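You operate a simulated robot arm through the tools that you are given. There is no shell and no other tool.

You run a simulated robot arm. Do the job below in one go: nothing can be reset, and whatever is moved stays where it is left.

JOB
Pump the compressor down to the yellow band and shut the pump valve.
Fine: first let the old vacuum go at the break button, then open the pump valve.

The check looks at the end state, three seconds after you hand in, the way a careful person would. Anything else that was tipped, shoved, dropped, spilled or broken makes it a failure.

ROBOT AND FRAMES
A 6-joint arm with a two-finger gripper, fixed in place. Base frame: the origin is at the foot of the arm, x ahead of it, y to its left, z up; the work surface is at about z = 0.8. Readings come in m, rad, newtons and seconds.
Its first joint turns from -2.897 to 2.897 rad. Payload 3.43 kg.
Tool frame: the origin (TCP) lies between the finger pads and is the grasp point; the fingertips stand 0.02 m ahead of it; z points along the fingers, y is the line along which they close. Largest opening 0.19 m; the body of the gripper starts 0.248 m behind the TCP.
Orientation is that of the tool frame in the base frame, as a unit quaternion [x, y, z, w]. With the fingers straight down and closing along the base's y, the tool's x points along the base's -x, its y along +y and its z along -z.

CONTROLS
- The arm moves only by the tool move_arm. Its argument "steps" is one flat list of numbers, 6 for each row, row after row: the shift along the tool's x, y, z in m, then the turn, a rotation vector about the tool's x, y, z in rad. In form: [tx, ty, tz, ax, ay, az, tx, ty, tz, ax, ay, az, ...]. A call has 1 to 20 rows; each row is the pose to reach, as a shift and turn from the pose commanded when the call began, along the tool's axes at that moment. "jaw" is the gripper command, from -1 (fully open) to 1 (shut), values between in proportion, set as the call begins (left out, the last holds). Each row takes 0.2 s and may step no farther than 0.05 m and 0.15 rad from the row before; otherwise, or with a gripper value out of range, the whole call is refused. A pose out of reach is approached as far as the arm can. The call stops where the force on the tool passes 90 N (or 10 N more than at its start, if that is more) or the arm is blocked; 0.2 s more then pass. Each finger travels about 0.153 m/s and halts on what it meets, pressing with about 22 N; the grip force reading is that of the motor and also rises with nothing between the fingers. The clock runs only during rows and for 0.2 s after the last one: add rows that repeat a pose to give the fingers time. It gives the time, the measured TCP pose, the force on the tool (base axes), the opening and the grip force at its end, in the units of the frame above (readings bear some noise), with the torque about the TCP (base axes, N m) and any sound that the robot's microphone picked up.
- Cameras (640 x 400 px; columns grow to the right, rows downward): "scene" is fixed at [0.2133, -0.5037, 1.6528]; the picture's right is [0.66, -0.75, 0.00], its down [-0.41, -0.36, -0.83] and it looks along [0.63, 0.55, -0.55] (base axes); focal length 368 px, centre (320, 200). "wrist" rides on the gripper at [0.07, -0.008, -0.288] in the tool frame; the picture's right is [0.12, 0.99, 0.00], its down [-0.96, 0.12, -0.25] and it looks along [-0.24, 0.03, 0.97] (tool axes); focal length 261 px, centre (320, 200).
- get_image(camera): a new picture of that camera. No time passes.
- raise_lower(by): slides the trunk up (or, below 0, down) by that many m; the arm rides with it, the base frame stays. It gives what a move gives, with no picture.
- measure_at(camera, pixels): there is no depth. For up to 12 entries [column, row, z] of the newest picture of that camera ("zoom" is the newest enlarged one), the place [x, y] in the base frame at which the ray of that pixel passes the height z, good to about 0.002 m, but the place of the scene camera against the robot may be out by one fixed shift of up to 0.012 m in any direction. No time passes.
- close_up(camera, box): a new picture of the part [left, top, right, bottom] of that camera's present view, enlarged. No time passes.
- sign_off(): hands the job in; it is judged then, once.

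Unless the task says otherwise, let go and move clear before handing in.

The tools are called by a JSON object that holds its "method" and its "body". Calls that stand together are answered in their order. move_arm: Moves the arm, as the interface text tells. Its arguments: {"type":"object","properties":{"steps":{"type":"array","items":{"type":"number"}},"jaw":{"type":"number"}},"required":["steps"]} The other tools are called the same way: raise_lower (by) slides the trunk up or down; get_image (camera) takes a picture; measure_at (camera, pixels) gives the place at which the rays of pixels pass given heights; close_up (camera, box) takes an enlarged picture of a part of a camera's view; sign_off () hands the job in.

At the start:

```text
clock: 0.0
eef_pos: [0.7281, 0.1184, 1.2239]
ee_rot: [0.0, 1.0, 0.0, 0.0]
wrist_force: [0.3, 0.2, 0.3]
ft_torque: [0.03, -0.01, 0.03]
finger_gap: 0.19
finger_force: 0.1
trunk travel left (down, up): [-0.2, 0.24]
```

scene: 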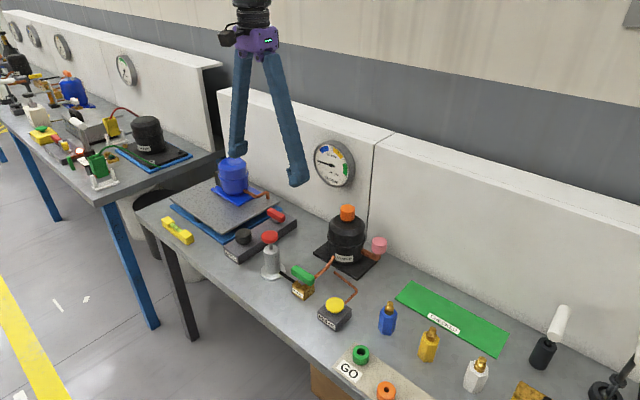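
wrist: 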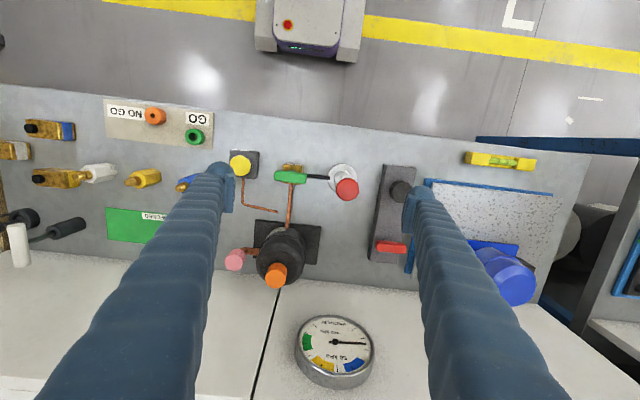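

The scene shows a gauge near (333,163), a black vessel (compressor) at (346,235), a green handle valve at (303,275), a yellow button at (335,305) and a red knob at (270,240). I'll take enlarged views to read the labels before moving.

{"method": "close_up", "body": {"camera": "scene", "box": [210, 190, 410, 340]}}

{"method": "close_up", "body": {"camera": "scene", "box": [300, 130, 370, 195]}}

{"method": "close_up", "body": {"camera": "wrist", "box": [210, 130, 440, 300]}}

{"method": "close_up", "body": {"camera": "wrist", "box": [280, 300, 390, 400]}}

```text
2.67 times, centred on (310, 265) of scene
```

zoom: 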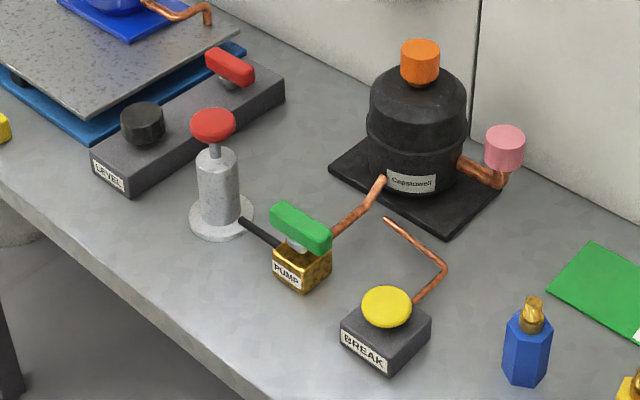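

```text
6.15 times, centred on (335, 162) of scene
```

zoom: 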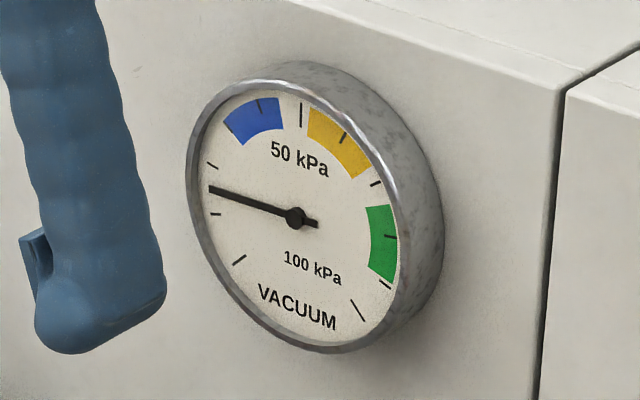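

```text
2.35 times, centred on (325, 215) of wrist
```

zoom: 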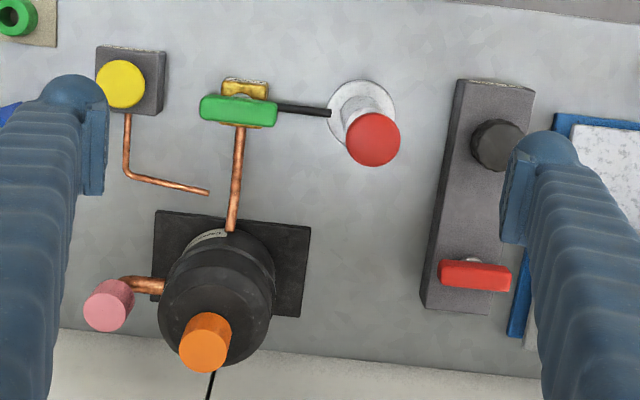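

```text
4.00 times, centred on (335, 350) of wrist
```

zoom: 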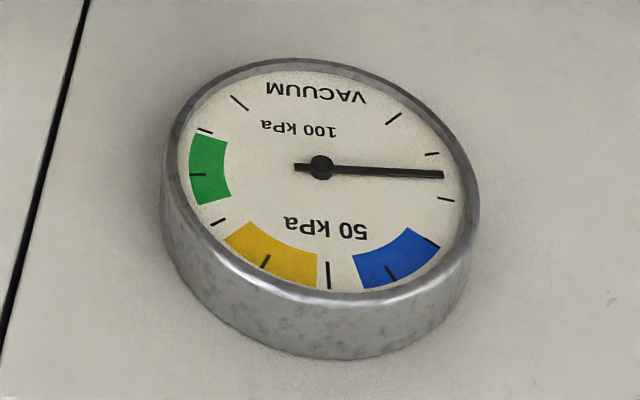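

The enlarged view shows a pump post with a red knob, a PUMP valve with a green lever across the copper pipe, a BREAK button (yellow), and a labelled black vessel. I'll read the labels and look at the surroundings.

{"method": "close_up", "body": {"camera": "scene", "box": [315, 240, 375, 278]}}

{"method": "close_up", "body": {"camera": "scene", "box": [250, 225, 370, 335]}}

{"method": "close_up", "body": {"camera": "scene", "box": [340, 250, 640, 400]}}

{"method": "close_up", "body": {"camera": "scene", "box": [140, 140, 310, 280]}}

{"method": "close_up", "body": {"camera": "scene", "box": [0, 10, 220, 200]}}

```text
10.53 times, centred on (345, 259) of scene
```

zoom: 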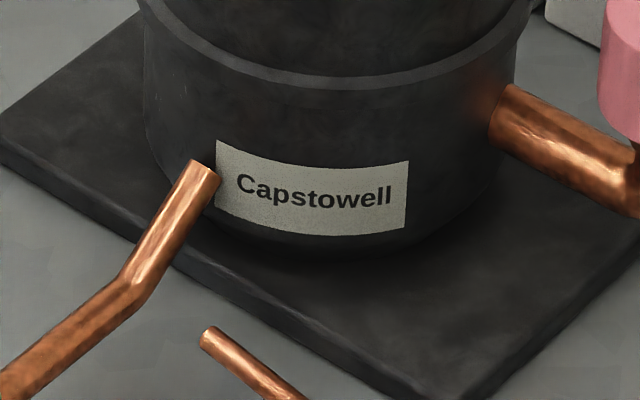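

```text
3.64 times, centred on (310, 280) of scene
```

zoom: 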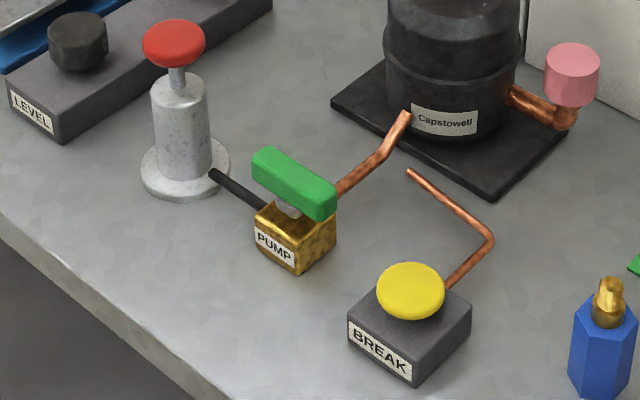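

```text
2.13 times, centred on (490, 325) of scene
```

zoom: 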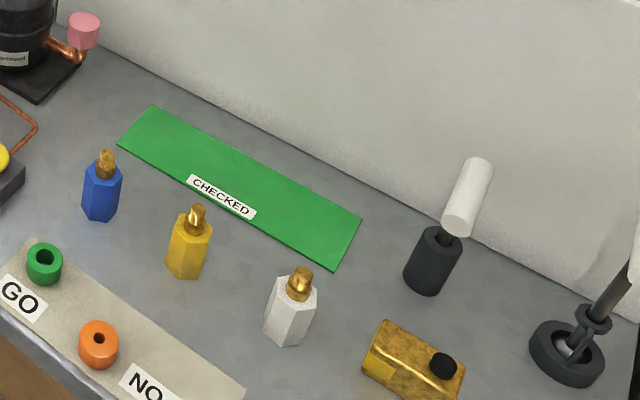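

```text
2.86 times, centred on (225, 210) of scene
```

zoom: 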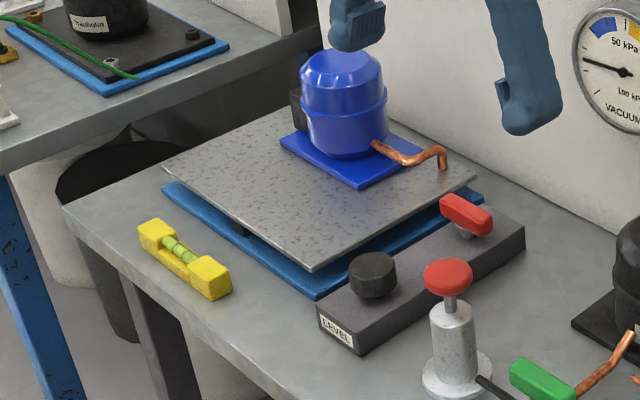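

```text
2.11 times, centred on (110, 105) of scene
```

zoom: 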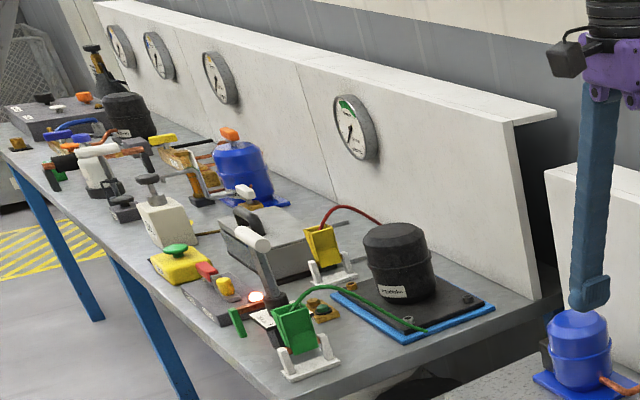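

The needle sits near 15 kPa (zero at lower left, yellow about 52–67), and the green lever lies across the copper pipe. I'll triangulate the yellow button, green lever and red knob from both cameras.

{"method": "measure_at", "body": {"camera": "wrist", "pixels": [[240.3, 165.2, 0.8], [240.3, 165.2, 0.85], [240.3, 165.2, 0.9], [290.1, 176.7, 0.8], [290.1, 176.7, 0.85], [290.1, 176.7, 0.9], [347.1, 189.5, 0.85], [347.1, 189.5, 0.9], [347.1, 189.5, 0.95], [274.8, 175.4, 0.85], [306.3, 177.6, 0.85], [335, 170, 0.8]]}}

{"method": "measure_at", "body": {"camera": "scene", "pixels": [[335, 304.7, 0.8], [335, 304.7, 0.85], [335, 304.7, 0.9], [302.9, 275.1, 0.8], [302.9, 275.1, 0.85], [302.9, 275.1, 0.9], [269.9, 236.6, 0.85], [269.9, 236.6, 0.9], [269.9, 236.6, 0.95], [347, 213, 0.95], [347, 213, 1.0], [347, 213, 1.05]]}}

```text
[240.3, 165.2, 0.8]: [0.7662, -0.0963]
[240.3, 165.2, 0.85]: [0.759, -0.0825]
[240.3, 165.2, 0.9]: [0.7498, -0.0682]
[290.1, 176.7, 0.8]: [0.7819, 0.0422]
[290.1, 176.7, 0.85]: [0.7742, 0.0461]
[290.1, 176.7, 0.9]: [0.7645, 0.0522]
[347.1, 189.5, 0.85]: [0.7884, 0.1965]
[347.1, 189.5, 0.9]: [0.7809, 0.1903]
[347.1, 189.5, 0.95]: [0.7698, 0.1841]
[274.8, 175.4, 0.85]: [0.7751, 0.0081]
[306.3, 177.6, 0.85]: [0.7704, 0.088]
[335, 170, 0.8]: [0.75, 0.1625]
```

```text
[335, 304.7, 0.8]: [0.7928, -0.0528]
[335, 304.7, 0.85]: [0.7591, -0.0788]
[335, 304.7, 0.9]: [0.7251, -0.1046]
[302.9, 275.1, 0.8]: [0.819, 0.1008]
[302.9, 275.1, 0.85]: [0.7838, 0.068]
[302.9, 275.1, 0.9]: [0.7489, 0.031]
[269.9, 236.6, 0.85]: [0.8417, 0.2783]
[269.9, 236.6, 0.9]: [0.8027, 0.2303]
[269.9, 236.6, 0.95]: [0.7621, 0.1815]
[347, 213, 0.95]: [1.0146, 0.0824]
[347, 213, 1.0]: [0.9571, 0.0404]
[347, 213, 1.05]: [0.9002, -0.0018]
```

The two cameras agree: the button top is at about (0.759, -0.081, 0.85), the lever at (0.767, 0.049, 0.875) and the red knob at (0.768, 0.185, 0.945). I'll shut the fingers, go over the BREAK button and descend to just above it.

{"method": "move_arm", "body": {"steps": [-0.006, -0.04, 0, 0, 0, 0, -0.012, -0.08, 0, 0, 0, 0, -0.018, -0.12, 0, 0, 0, 0, -0.024, -0.16, 0, 0, 0, 0, -0.031, -0.1994, 0, 0, 0, 0, -0.031, -0.1994, 0.05, 0, 0, 0, -0.031, -0.1994, 0.1, 0, 0, 0, -0.031, -0.1994, 0.15, 0, 0, 0, -0.031, -0.1994, 0.2, 0, 0, 0, -0.031, -0.1994, 0.25, 0, 0, 0, -0.031, -0.1994, 0.29, 0, 0, 0, -0.031, -0.1994, 0.32, 0, 0, 0, -0.031, -0.1994, 0.32, 0, 0, 0], "jaw": 1}}

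{"method": "get_image", "body": {"camera": "scene"}}

{"method": "get_image", "body": {"camera": "wrist"}}

```text
clock: 2.8
eef_pos: [0.758, -0.0809, 0.9039]
ee_rot: [0.001, 1.0, 0.0, 0.001]
wrist_force: [-0.4, 0.4, 0.3]
ft_torque: [-0.01, 0.0, 0.02]
finger_gap: 0.0
finger_force: 21.5
trunk travel left (down, up): [-0.2, 0.24]
```

```text
taken
```

scene: 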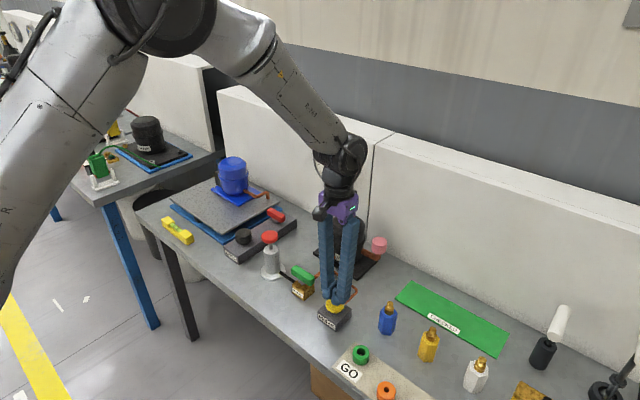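

```text
taken
```

wrist: 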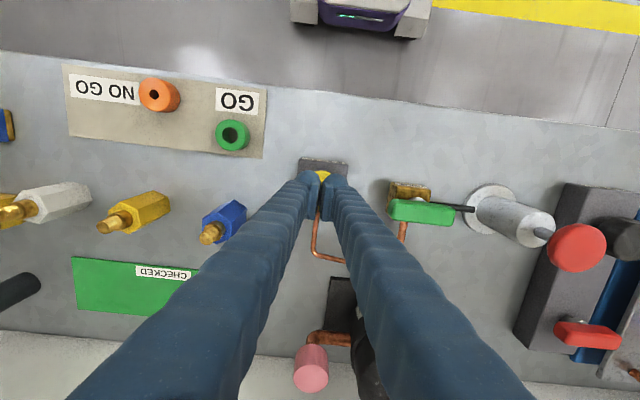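

The closed fingers stand just above the yellow button near (337,303) in the scene and no force is felt. I'll zoom in to check they are centred.

{"method": "close_up", "body": {"camera": "scene", "box": [300, 275, 370, 335]}}

{"method": "close_up", "body": {"camera": "wrist", "box": [270, 140, 380, 220]}}

```text
6.67 times, centred on (335, 305) of scene
```

zoom: 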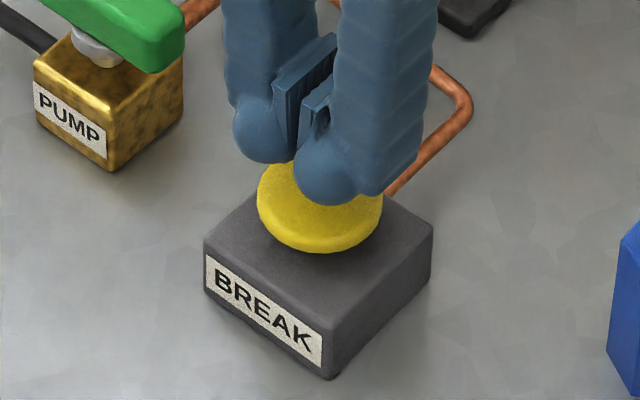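

```text
5.00 times, centred on (325, 180) of wrist
```

zoom: 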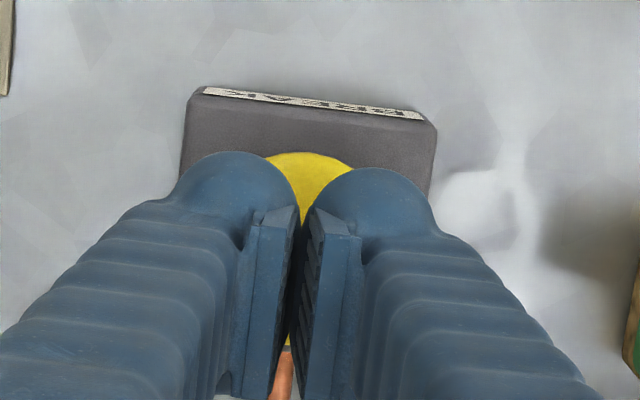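

The fingers are centred over the yellow cap with a few centimetres to spare. I'll ease down in small rows and watch the force.

{"method": "move_arm", "body": {"steps": [0, 0, 0.015, 0, 0, 0, 0, 0, 0.022, 0, 0, 0, 0, 0, 0.027, 0, 0, 0, 0, 0, 0.031, 0, 0, 0, 0, 0, 0.034, 0, 0, 0, 0, 0, 0.034, 0, 0, 0]}}

{"method": "close_up", "body": {"camera": "scene", "box": [300, 275, 370, 335]}}

```text
clock: 4.2
eef_pos: [0.7591, -0.0812, 0.8712]
ee_rot: [0.0, 1.0, 0.0, 0.0]
wrist_force: [-0.9, 2.4, 9.2]
ft_torque: [0.03, 0.03, -0.04]
finger_gap: 0.0061
finger_force: 34.2
trunk travel left (down, up): [-0.2, 0.24]
```

```text
6.67 times, centred on (335, 305) of scene
```

zoom: 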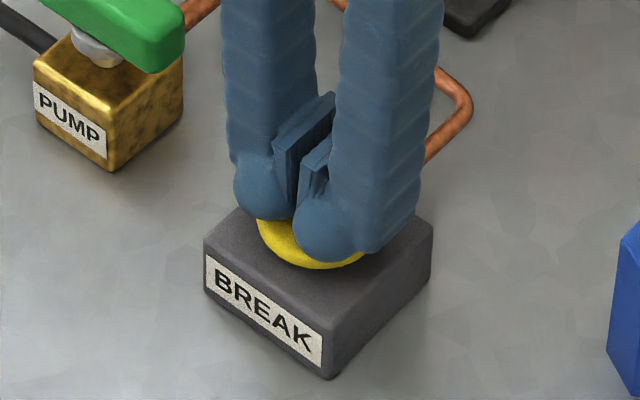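

The force is 9 N, so the button has been met and is starting to give. I'll push a few millimetres more and hold.

{"method": "move_arm", "body": {"steps": [0, 0, 0.003, 0, 0, 0, 0, 0, 0.006, 0, 0, 0, 0, 0, 0.006, 0, 0, 0, 0, 0, 0.006, 0, 0, 0, 0, 0, 0.006, 0, 0, 0]}}

{"method": "close_up", "body": {"camera": "scene", "box": [300, 275, 370, 335]}}

{"method": "get_image", "body": {"camera": "scene"}}

```text
clock: 5.4
eef_pos: [0.7587, -0.0807, 0.8678]
ee_rot: [0.0, 1.0, 0.0, 0.003]
wrist_force: [5.5, 0.7, 55.3]
ft_torque: [0.06, 0.08, -0.02]
finger_gap: 0.0062
finger_force: 34.6
trunk travel left (down, up): [-0.2, 0.24]
```

```text
6.67 times, centred on (335, 305) of scene
```

zoom: 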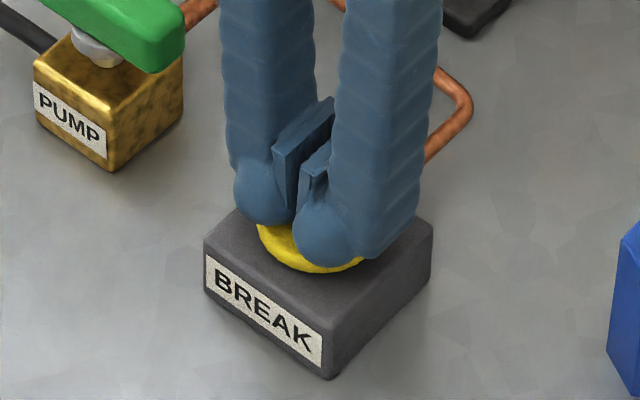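

```text
taken
```

scene: 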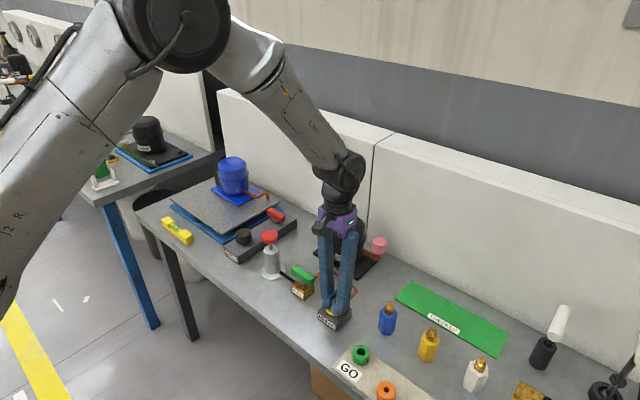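

The force is 55 N with the button bottomed out. The gauge is hidden behind the wrist, so I'll hold for about three seconds, then rise and move aside to read it.

{"method": "move_arm", "body": {"steps": [0, 0, 0, 0, 0, 0, 0, 0, 0, 0, 0, 0, 0, 0, 0, 0, 0, 0, 0, 0, 0, 0, 0, 0, 0, 0, 0, 0, 0, 0, 0, 0, 0, 0, 0, 0, 0, 0, 0, 0, 0, 0, 0, 0, 0, 0, 0, 0, 0, 0, 0, 0, 0, 0, 0, 0, 0, 0, 0, 0, 0, 0, 0, 0, 0, 0, 0, 0, 0, 0, 0, 0, 0, 0, 0, 0, 0, 0, 0, 0, 0, 0, 0, 0, 0, 0, 0, 0, 0, 0]}}

{"method": "move_arm", "body": {"steps": [0, 0, -0.02, 0, 0, 0, 0, 0, -0.06, 0, 0, 0, 0, 0, -0.11, 0, 0, 0, 0, 0.03, -0.15, 0, 0, 0, 0, 0.07, -0.18, 0, 0, 0, 0, 0.11, -0.18, 0, 0, 0, 0, 0.132, -0.18, 0, 0, 0]}}

{"method": "get_image", "body": {"camera": "scene"}}

{"method": "get_image", "body": {"camera": "wrist"}}

```text
clock: 8.6
eef_pos: [0.7596, -0.0805, 0.8684]
ee_rot: [-0.001, 1.0, 0.0, 0.002]
wrist_force: [12.2, -0.5, 58.4]
ft_torque: [0.01, -0.09, 0.02]
finger_gap: 0.006
finger_force: 34.6
trunk travel left (down, up): [-0.2, 0.24]
```

```text
clock: 10.2
eef_pos: [0.7593, 0.0521, 1.0454]
ee_rot: [0.001, 1.0, 0.0, 0.0]
wrist_force: [0.0, -0.1, 0.3]
ft_torque: [-0.01, -0.01, -0.01]
finger_gap: 0.0
finger_force: 34.3
trunk travel left (down, up): [-0.2, 0.24]
```

```text
taken
```

scene: 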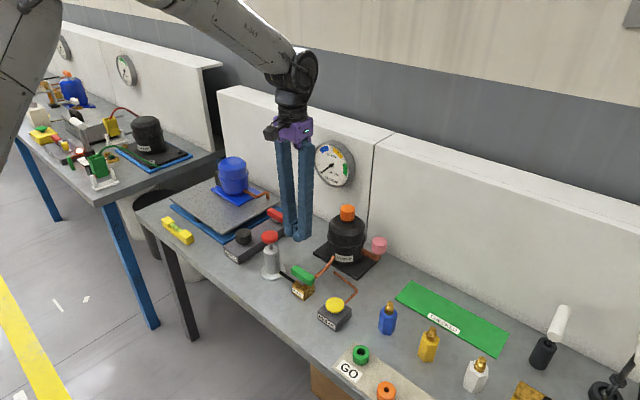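

```text
taken
```

wrist: 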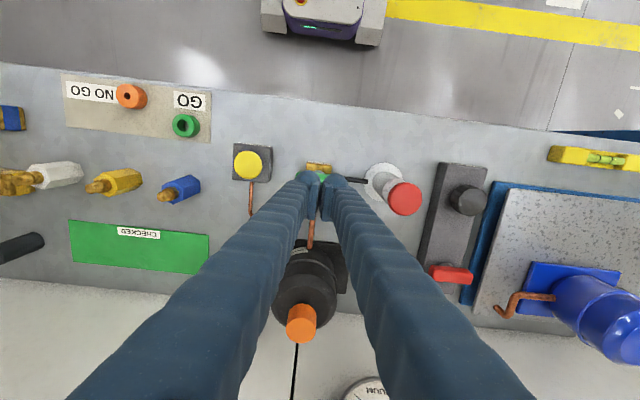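

{"method": "close_up", "body": {"camera": "scene", "box": [300, 130, 370, 195]}}

{"method": "close_up", "body": {"camera": "scene", "box": [280, 255, 360, 335]}}

{"method": "close_up", "body": {"camera": "wrist", "box": [260, 150, 420, 230]}}

```text
6.15 times, centred on (335, 162) of scene
```

zoom: 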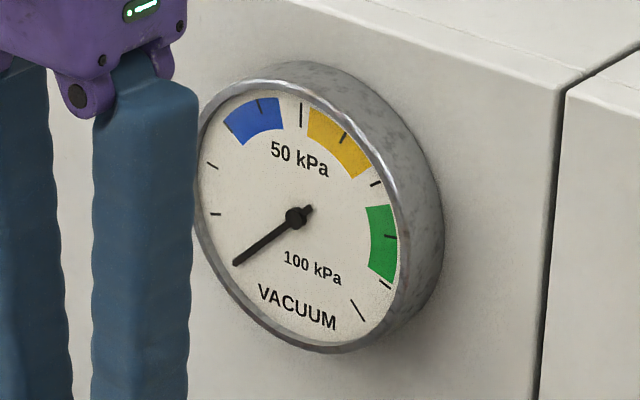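

```text
5.00 times, centred on (320, 295) of scene
```

zoom: 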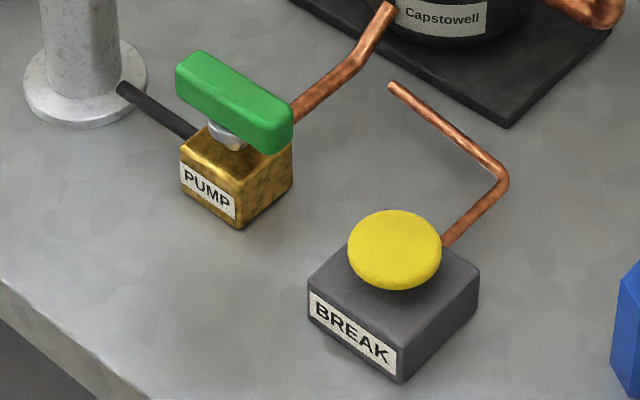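

```text
4.00 times, centred on (340, 190) of wrist
```

zoom: 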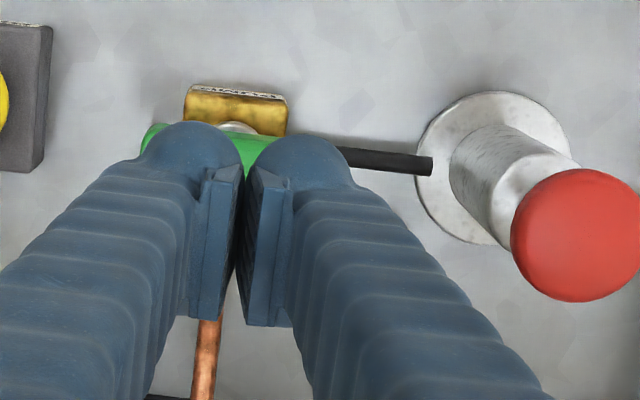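

The gauge now reads 0 (needle at (235,262) in the zoom), so the old vacuum is gone and the button has sprung back. Next I'll turn the tool 90° over the green lever with the fingers slightly open so they can straddle its narrow width.

{"method": "move_arm", "body": {"steps": [-0.0077, -0.0036, 0, 0, 0, 0.14, -0.0077, -0.0036, 0, 0, 0, 0.28, -0.0077, -0.0036, 0, 0, 0, 0.42, -0.0077, -0.0036, 0, 0, 0, 0.56, -0.0077, -0.0036, 0, 0, 0, 0.7, -0.0077, -0.0036, 0, 0, 0, 0.84, -0.0077, -0.0036, 0, 0, 0, 0.98, -0.0077, -0.0036, 0, 0, 0, 1.12, -0.0077, -0.0036, 0, 0, 0, 1.26, -0.0077, -0.0036, 0, 0, 0, 1.4, -0.0077, -0.0036, 0, 0, 0, 1.5, -0.0077, -0.0036, 0, 0, 0, 1.5708, -0.0077, -0.0036, 0.05, 0, 0, 1.5708, -0.0077, -0.0036, 0.1, 0, 0, 1.5708, -0.0077, -0.0036, 0.12, 0, 0, 1.5708, -0.0077, -0.0036, 0.12, 0, 0, 1.5708], "jaw": 0.37}}

{"method": "get_image", "body": {"camera": "wrist"}}

{"method": "close_up", "body": {"camera": "scene", "box": [260, 220, 360, 310]}}

```text
clock: 13.6
eef_pos: [0.7669, 0.048, 0.923]
ee_rot: [0.707, 0.707, 0.0, 0.0]
wrist_force: [-0.3, 0.1, 0.5]
ft_torque: [-0.01, 0.0, -0.01]
finger_gap: 0.0596
finger_force: 0.0
trunk travel left (down, up): [-0.2, 0.24]
```

```text
taken
```

wrist: 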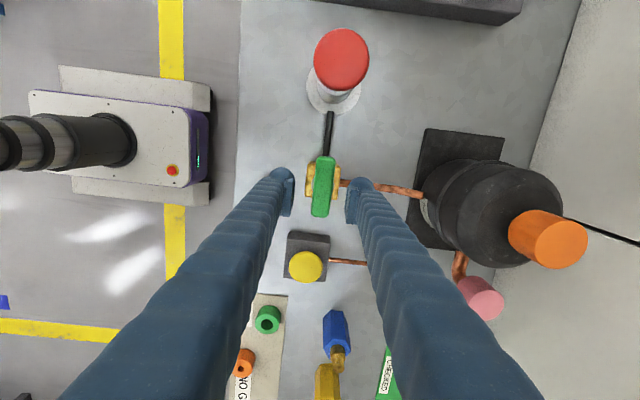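

```text
4.44 times, centred on (310, 265) of scene
```

zoom: 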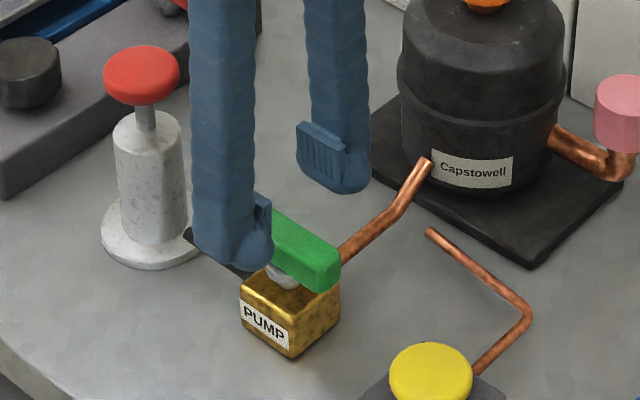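

The fingers now straddle the lever, which appears at (323,186) between the pads in the wrist view. I'll measure the lever and the stem from here before descending.

{"method": "close_up", "body": {"camera": "wrist", "box": [270, 140, 390, 230]}}

{"method": "measure_at", "body": {"camera": "wrist", "pixels": [[323, 186, 0.875], [326, 157, 0.875], [320, 215, 0.875], [323, 183, 0.84], [341, 57, 0.945]]}}

```text
4.44 times, centred on (330, 185) of wrist
```

zoom: 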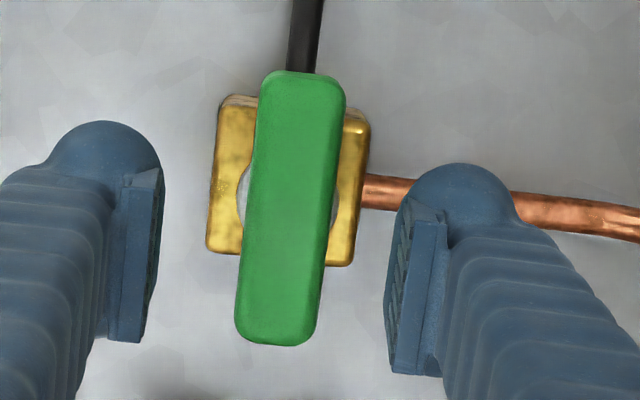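

```text
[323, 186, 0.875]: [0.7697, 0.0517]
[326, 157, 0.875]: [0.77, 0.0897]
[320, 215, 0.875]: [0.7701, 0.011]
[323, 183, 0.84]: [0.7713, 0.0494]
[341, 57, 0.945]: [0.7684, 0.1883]
```

The lever centre is about (0.770, 0.050), with its pivot at the middle. I'll shift slightly, lower the pads around it and close.

{"method": "move_arm", "body": {"steps": [0.002, 0.0028, 0.015, 0, 0, 0, 0.002, 0.0028, 0.03, 0, 0, 0, 0.002, 0.0028, 0.042, 0, 0, 0, 0.002, 0.0028, 0.052, 0, 0, 0, 0.002, 0.0028, 0.052, 0, 0, 0]}}

{"method": "move_arm", "body": {"steps": [0, 0, 0, 0, 0, 0, 0, 0, 0, 0, 0, 0, 0, 0, 0, 0, 0, 0], "jaw": 1}}

{"method": "close_up", "body": {"camera": "wrist", "box": [270, 140, 390, 230]}}

{"method": "close_up", "body": {"camera": "scene", "box": [260, 220, 360, 310]}}

```text
clock: 14.8
eef_pos: [0.7694, 0.0497, 0.8708]
ee_rot: [0.708, 0.706, 0.0, 0.0]
wrist_force: [0.3, 1.3, 0.3]
ft_torque: [0.02, 0.0, -0.02]
finger_gap: 0.0597
finger_force: 0.1
trunk travel left (down, up): [-0.2, 0.24]
```

```text
clock: 15.6
eef_pos: [0.7696, 0.0501, 0.8763]
ee_rot: [0.707, 0.707, 0.002, 0.002]
wrist_force: [1.0, -1.3, 40.9]
ft_torque: [0.02, 0.3, -0.03]
finger_gap: 0.0243
finger_force: 44.7
trunk travel left (down, up): [-0.2, 0.24]
```

```text
4.44 times, centred on (330, 185) of wrist
```

zoom: 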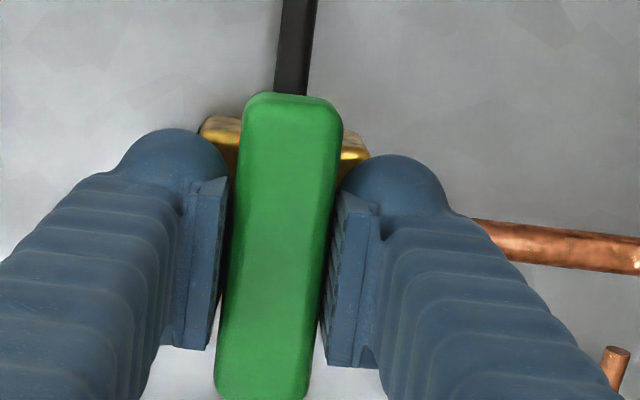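

```text
4.44 times, centred on (310, 265) of scene
```

zoom: 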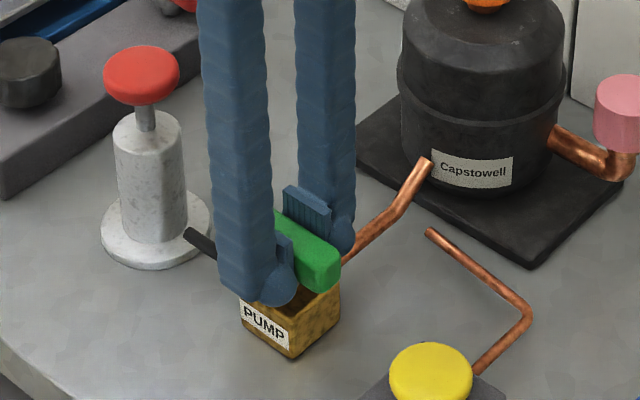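

The lever is gripped (gap 0.024) but 41 N pushes up: the tips bear on the valve body. I'll raise the command about 6 mm to relieve it.

{"method": "move_arm", "body": {"steps": [0, 0, -0.003, 0, 0, 0, 0, 0, -0.006, 0, 0, 0, 0, 0, -0.006, 0, 0, 0]}}

```text
clock: 16.4
eef_pos: [0.7695, 0.0505, 0.8761]
ee_rot: [0.707, 0.707, -0.001, -0.001]
wrist_force: [13.5, 1.6, -3.6]
ft_torque: [0.06, -0.26, -0.01]
finger_gap: 0.0239
finger_force: 44.8
trunk travel left (down, up): [-0.2, 0.24]
```

The force has dropped to a few newtons with the grip firm. I'll try a small turn counter-clockwise seen from above (negative about the tool z) and check the torque.

{"method": "move_arm", "body": {"steps": [0, 0, 0, 0, 0, -0.08, 0, 0, 0, 0, 0, -0.16, 0, 0, 0, 0, 0, -0.24, 0, 0, 0, 0, 0, -0.24]}}

{"method": "close_up", "body": {"camera": "wrist", "box": [270, 140, 390, 230]}}

{"method": "close_up", "body": {"camera": "scene", "box": [260, 220, 360, 310]}}

```text
clock: 17.4
eef_pos: [0.7693, 0.0509, 0.8769]
ee_rot: [0.618, 0.786, -0.002, -0.002]
wrist_force: [12.1, -0.8, -20.4]
ft_torque: [-0.02, -0.11, 0.03]
finger_gap: 0.0241
finger_force: 45.3
trunk travel left (down, up): [-0.2, 0.24]
```

```text
4.44 times, centred on (330, 185) of wrist
```

zoom: 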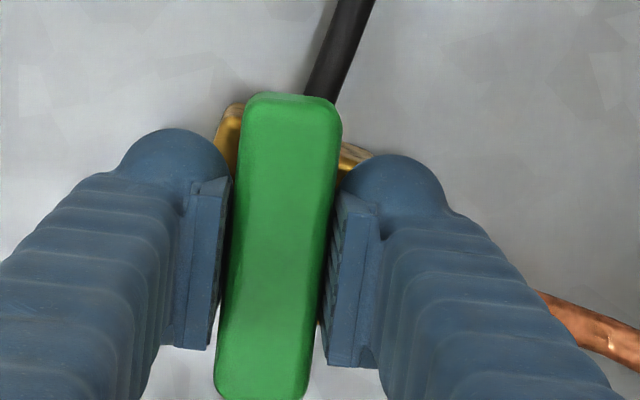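

```text
4.44 times, centred on (310, 265) of scene
```

zoom: 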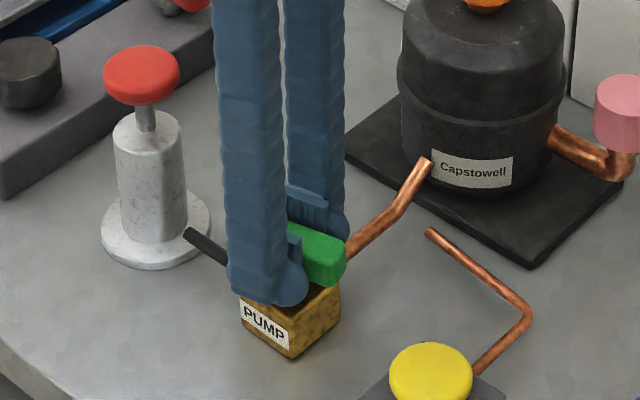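

The lever turns freely with the tool and the body stays put; a 20 N upward pull calls for about 2 mm less height. I'll carry on towards 90°.

{"method": "move_arm", "body": {"steps": [0, 0, 0.002, 0, 0, -0.13, 0, 0, 0.002, 0, 0, -0.26, 0, 0, 0.002, 0, 0, -0.39, 0, 0, 0.002, 0, 0, -0.52, 0, 0, 0.002, 0, 0, -0.65, 0, 0, 0.002, 0, 0, -0.65]}}

{"method": "close_up", "body": {"camera": "wrist", "box": [270, 140, 390, 230]}}

```text
clock: 18.8
eef_pos: [0.7705, 0.0495, 0.8765]
ee_rot: [0.334, 0.943, 0.001, 0.001]
wrist_force: [8.5, 3.0, 2.0]
ft_torque: [0.13, 0.1, 0.02]
finger_gap: 0.0241
finger_force: 45.6
trunk travel left (down, up): [-0.2, 0.24]
```

```text
4.44 times, centred on (330, 185) of wrist
```

zoom: 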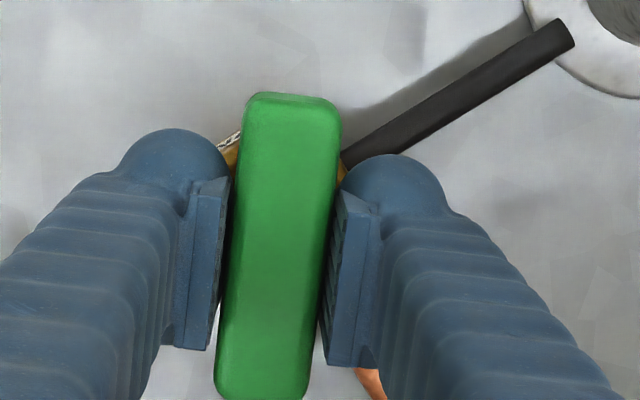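

It is turning smoothly with low torque and 0.68 rad to go. I'll finish the quarter turn.

{"method": "move_arm", "body": {"steps": [0, 0, 0, 0, 0, -0.13, 0, 0, 0, 0, 0, -0.26, 0, 0, 0, 0, 0, -0.39, 0, 0, 0, 0, 0, -0.52, 0, 0, 0, 0, 0, -0.62, 0, 0, 0, 0, 0, -0.681, 0, 0, 0, 0, 0, -0.681]}}

{"method": "close_up", "body": {"camera": "wrist", "box": [270, 140, 390, 230]}}

{"method": "get_image", "body": {"camera": "scene"}}

```text
clock: 20.4
eef_pos: [0.7711, 0.0504, 0.8777]
ee_rot: [-0.001, 1.0, 0.0, -0.001]
wrist_force: [15.4, 6.2, 7.1]
ft_torque: [0.12, -0.01, -0.05]
finger_gap: 0.0237
finger_force: 45.2
trunk travel left (down, up): [-0.2, 0.24]
```

```text
4.44 times, centred on (330, 185) of wrist
```

zoom: 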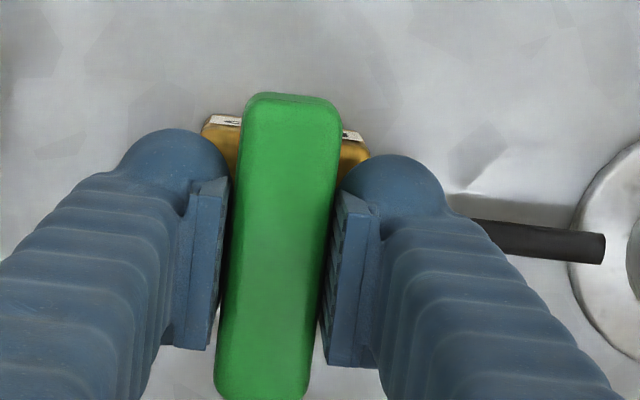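

```text
taken
```

scene: 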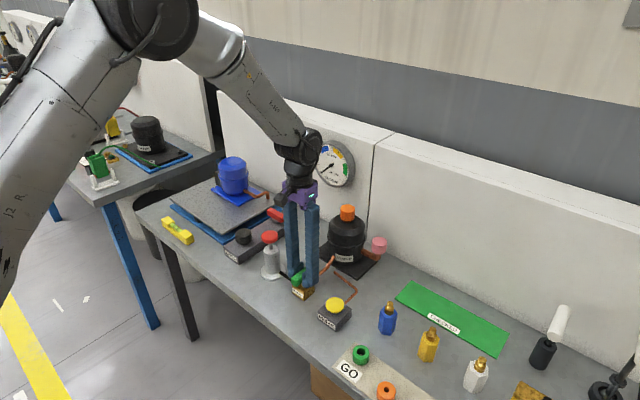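

The green lever now lies along the copper pipe, so the valve reads open. I'll release gently, lift clear and go above the red pump knob with fingers shut.

{"method": "move_arm", "body": {"steps": [0, 0, 0, 0, 0, 0, 0, 0, 0, 0, 0, 0, 0, 0, -0.03, 0, 0, 0, 0, 0, -0.07, 0, 0, 0, 0, 0, -0.11, 0, 0, 0, 0, 0, -0.15, 0, 0, 0], "jaw": 0.37}}

{"method": "move_arm", "body": {"steps": [0, 0.045, 0, 0, 0, 0, 0.001, 0.09, 0, 0, 0, 0, 0.001, 0.136, 0, 0, 0, 0, 0.001, 0.136, 0, 0, 0, 0], "jaw": 1}}

{"method": "get_image", "body": {"camera": "scene"}}

{"method": "get_image", "body": {"camera": "wrist"}}

{"method": "close_up", "body": {"camera": "scene", "box": [230, 210, 350, 310]}}

```text
clock: 21.8
eef_pos: [0.7698, 0.0491, 1.0263]
ee_rot: [0.0, 1.0, -0.001, 0.0]
wrist_force: [-0.6, -0.4, -0.4]
ft_torque: [0.02, -0.01, 0.01]
finger_gap: 0.06
finger_force: 0.0
trunk travel left (down, up): [-0.2, 0.24]
```

```text
clock: 22.8
eef_pos: [0.7692, 0.1864, 1.0263]
ee_rot: [0.001, 1.0, 0.0, 0.0]
wrist_force: [0.9, 0.2, -0.1]
ft_torque: [-0.08, -0.02, 0.03]
finger_gap: 0.0
finger_force: 22.1
trunk travel left (down, up): [-0.2, 0.24]
```

```text
taken
```

scene: 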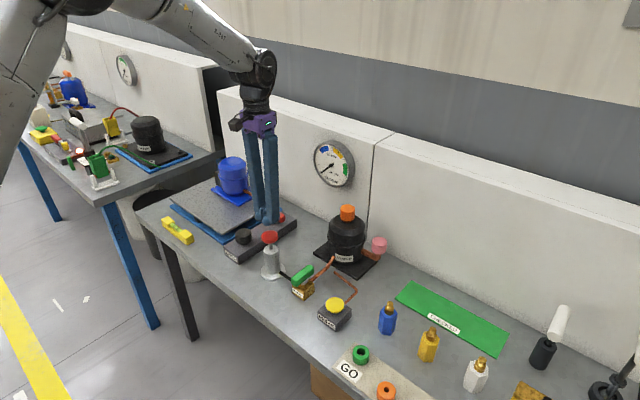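

```text
taken
```

wrist: 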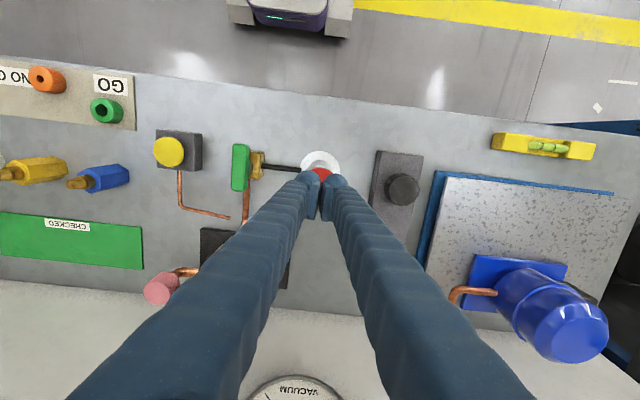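

```text
4.00 times, centred on (290, 260) of scene
```

zoom: 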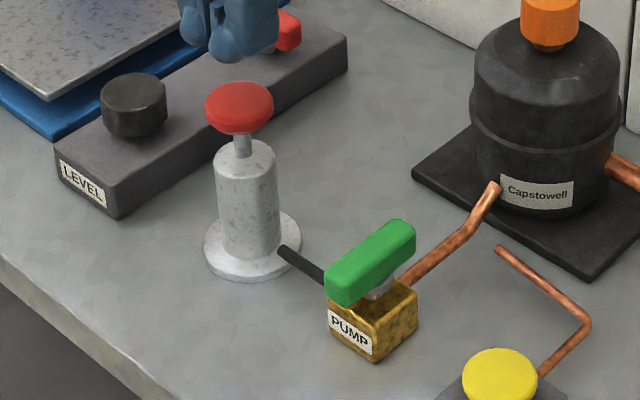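

The valve lever is clearly parallel to the copper pipe and the gauge stays in view from here. I'll lower onto the red knob and press a short first stroke, watching force.

{"method": "move_arm", "body": {"steps": [0, 0, 0.035, 0, 0, 0, 0, 0, 0.053, 0, 0, 0, 0, 0, 0.06, 0, 0, 0, 0, 0, 0.066, 0, 0, 0, 0, 0, 0.072, 0, 0, 0, 0, 0, 0.072, 0, 0, 0]}}

{"method": "close_up", "body": {"camera": "scene", "box": [230, 210, 350, 310]}}

{"method": "close_up", "body": {"camera": "scene", "box": [300, 130, 370, 195]}}

```text
clock: 24.2
eef_pos: [0.7678, 0.1859, 0.9549]
ee_rot: [0.0, 1.0, 0.001, 0.001]
wrist_force: [-0.7, -0.4, 5.4]
ft_torque: [0.02, 0.02, -0.06]
finger_gap: 0.0062
finger_force: 34.2
trunk travel left (down, up): [-0.2, 0.24]
```

```text
4.00 times, centred on (290, 260) of scene
```

zoom: 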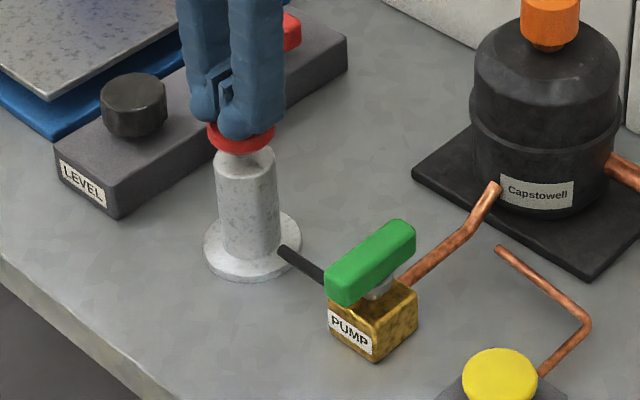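

```text
6.15 times, centred on (335, 162) of scene
```

zoom: 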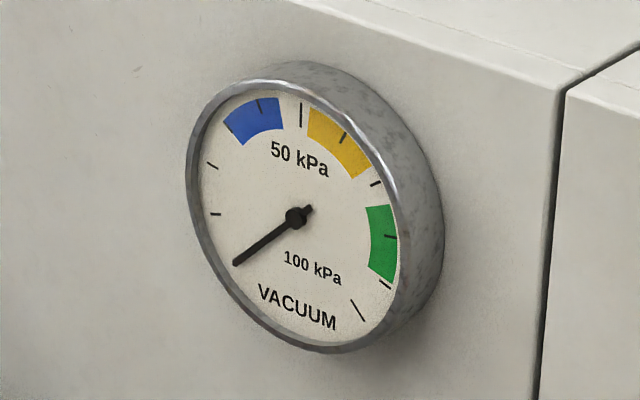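

The knob has moved down against a light 5 N spring and the gauge still reads 0. I'll push further to the end of the stroke.

{"method": "move_arm", "body": {"steps": [0, 0, 0.005, 0, 0, 0, 0, 0, 0.01, 0, 0, 0, 0, 0, 0.014, 0, 0, 0, 0, 0, 0.014, 0, 0, 0]}}

{"method": "close_up", "body": {"camera": "scene", "box": [230, 210, 350, 310]}}

{"method": "close_up", "body": {"camera": "scene", "box": [300, 130, 370, 195]}}

```text
clock: 25.2
eef_pos: [0.7675, 0.1864, 0.9425]
ee_rot: [0.0, 1.0, -0.001, 0.0]
wrist_force: [1.2, -0.4, 13.3]
ft_torque: [0.02, -0.05, 0.0]
finger_gap: 0.006
finger_force: 34.0
trunk travel left (down, up): [-0.2, 0.24]
```

```text
4.00 times, centred on (290, 260) of scene
```

zoom: 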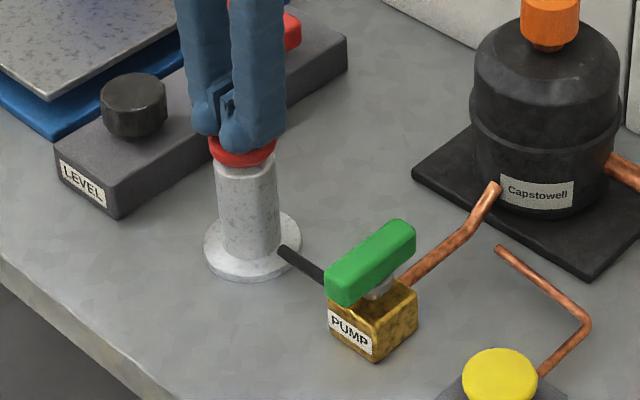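

```text
6.15 times, centred on (335, 162) of scene
```

zoom: 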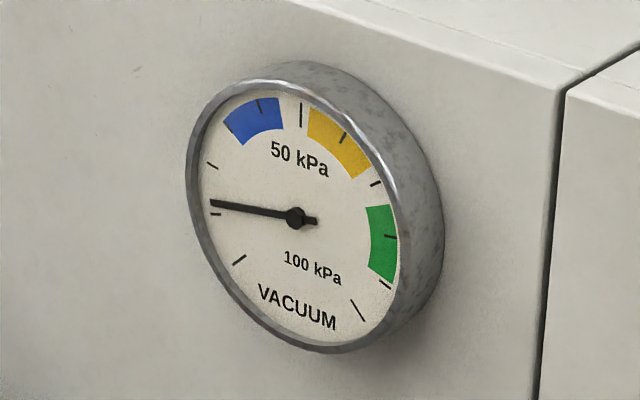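

The gauge rose to about 12 kPa as the stroke completed, so each full stroke adds a step. I'll let the knob spring back and press once more.

{"method": "move_arm", "body": {"steps": [0, 0, -0.012, 0, 0, 0, 0, 0, -0.024, 0, 0, 0, 0, 0, -0.034, 0, 0, 0, 0, 0, -0.034, 0, 0, 0]}}

{"method": "close_up", "body": {"camera": "scene", "box": [230, 130, 370, 310]}}

{"method": "move_arm", "body": {"steps": [0, 0, 0.012, 0, 0, 0, 0, 0, 0.02, 0, 0, 0, 0, 0, 0.028, 0, 0, 0, 0, 0, 0.034, 0, 0, 0, 0, 0, 0.034, 0, 0, 0]}}

{"method": "close_up", "body": {"camera": "scene", "box": [300, 130, 370, 195]}}

```text
clock: 26.2
eef_pos: [0.7679, 0.1853, 0.9744]
ee_rot: [0.0, 1.0, -0.001, -0.002]
wrist_force: [-0.3, 0.3, 0.4]
ft_torque: [-0.04, 0.0, -0.02]
finger_gap: 0.006
finger_force: 34.3
trunk travel left (down, up): [-0.2, 0.24]
```

```text
2.22 times, centred on (300, 220) of scene
```

zoom: 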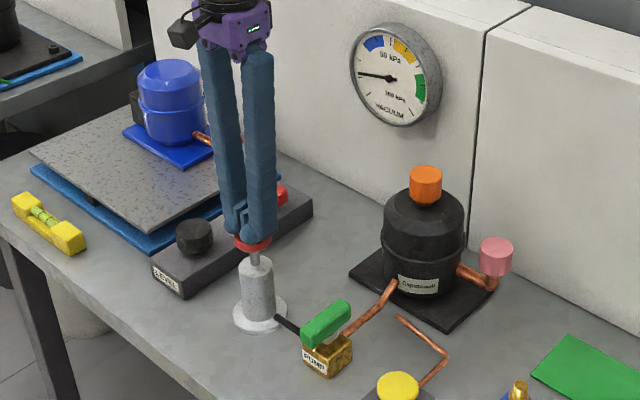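

```text
clock: 27.4
eef_pos: [0.7692, 0.186, 0.9418]
ee_rot: [0.001, 1.0, 0.0, 0.0]
wrist_force: [1.9, 0.4, 15.7]
ft_torque: [0.06, -0.02, 0.03]
finger_gap: 0.0061
finger_force: 34.2
trunk travel left (down, up): [-0.2, 0.24]
```

```text
6.15 times, centred on (335, 162) of scene
```

zoom: 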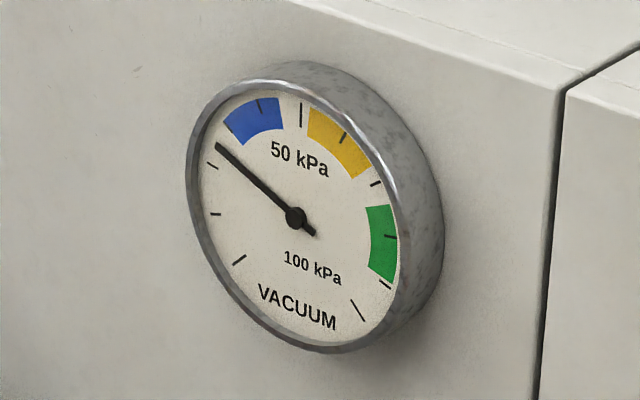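

The gauge now reads about 24, so a stroke is worth about 12 kPa. I'll give two more strokes, checking after each.

{"method": "move_arm", "body": {"steps": [0, 0, -0.012, 0, 0, 0, 0, 0, -0.024, 0, 0, 0, 0, 0, -0.034, 0, 0, 0, 0, 0, -0.034, 0, 0, 0, 0, 0, -0.022, 0, 0, 0, 0, 0, -0.014, 0, 0, 0, 0, 0, -0.006, 0, 0, 0, 0, 0, 0, 0, 0, 0, 0, 0, 0, 0, 0, 0]}}

{"method": "close_up", "body": {"camera": "scene", "box": [300, 130, 370, 195]}}

{"method": "move_arm", "body": {"steps": [0, 0, -0.012, 0, 0, 0, 0, 0, -0.024, 0, 0, 0, 0, 0, -0.034, 0, 0, 0, 0, 0, -0.034, 0, 0, 0, 0, 0, -0.022, 0, 0, 0, 0, 0, -0.014, 0, 0, 0, 0, 0, -0.006, 0, 0, 0, 0, 0, 0, 0, 0, 0, 0, 0, 0, 0, 0, 0]}}

{"method": "close_up", "body": {"camera": "scene", "box": [300, 130, 370, 195]}}

```text
clock: 29.4
eef_pos: [0.7684, 0.1847, 0.941]
ee_rot: [0.0, 1.0, 0.001, 0.001]
wrist_force: [5.1, -1.7, 17.5]
ft_torque: [-0.01, -0.04, -0.04]
finger_gap: 0.0062
finger_force: 33.9
trunk travel left (down, up): [-0.2, 0.24]
```

```text
6.15 times, centred on (335, 162) of scene
```

zoom: 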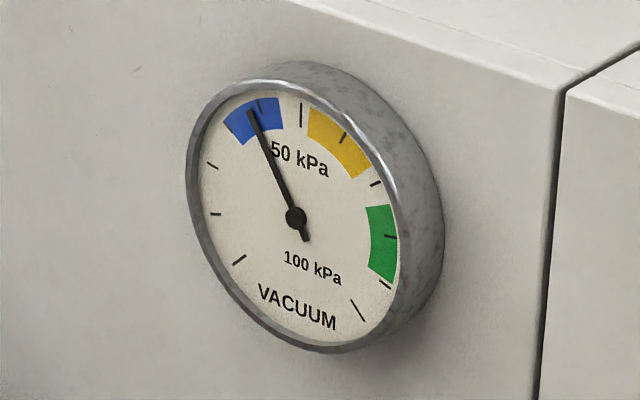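

```text
clock: 31.4
eef_pos: [0.768, 0.185, 0.9416]
ee_rot: [0.0, 1.0, 0.0, 0.001]
wrist_force: [2.2, -0.9, 15.6]
ft_torque: [-0.04, -0.08, 0.03]
finger_gap: 0.0059
finger_force: 34.2
trunk travel left (down, up): [-0.2, 0.24]
```

```text
6.15 times, centred on (335, 162) of scene
```

zoom: 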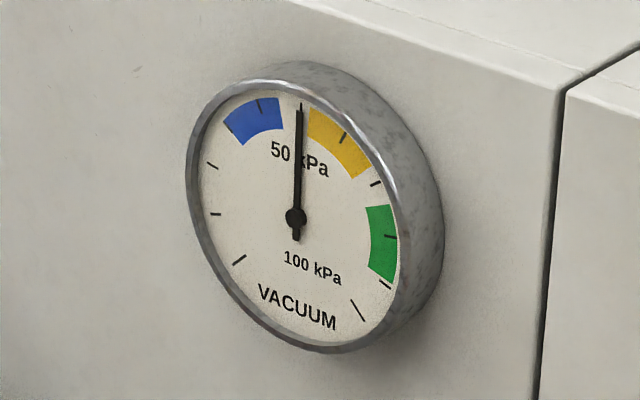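

The needle stands at about 50, just short of the yellow band. One more stroke should bring it to about 61, inside yellow.

{"method": "move_arm", "body": {"steps": [0, 0, -0.012, 0, 0, 0, 0, 0, -0.024, 0, 0, 0, 0, 0, -0.034, 0, 0, 0, 0, 0, -0.034, 0, 0, 0, 0, 0, -0.022, 0, 0, 0, 0, 0, -0.014, 0, 0, 0, 0, 0, -0.006, 0, 0, 0, 0, 0, 0, 0, 0, 0, 0, 0, 0, 0, 0, 0]}}

{"method": "close_up", "body": {"camera": "scene", "box": [300, 130, 370, 195]}}

```text
clock: 33.4
eef_pos: [0.7678, 0.1859, 0.9423]
ee_rot: [0.0, 1.0, 0.0, 0.001]
wrist_force: [0.7, -2.1, 15.6]
ft_torque: [-0.05, -0.02, 0.04]
finger_gap: 0.0058
finger_force: 33.9
trunk travel left (down, up): [-0.2, 0.24]
```

```text
6.15 times, centred on (335, 162) of scene
```

zoom: 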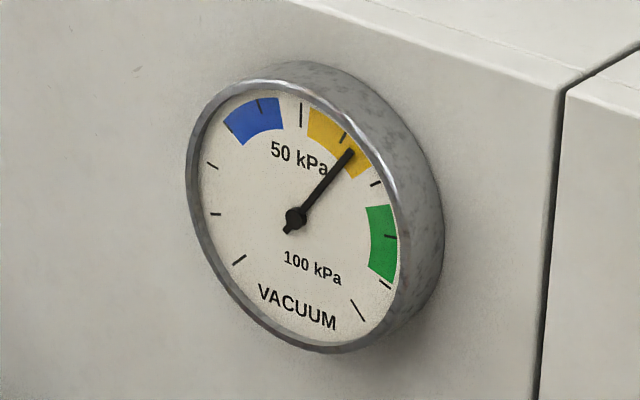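

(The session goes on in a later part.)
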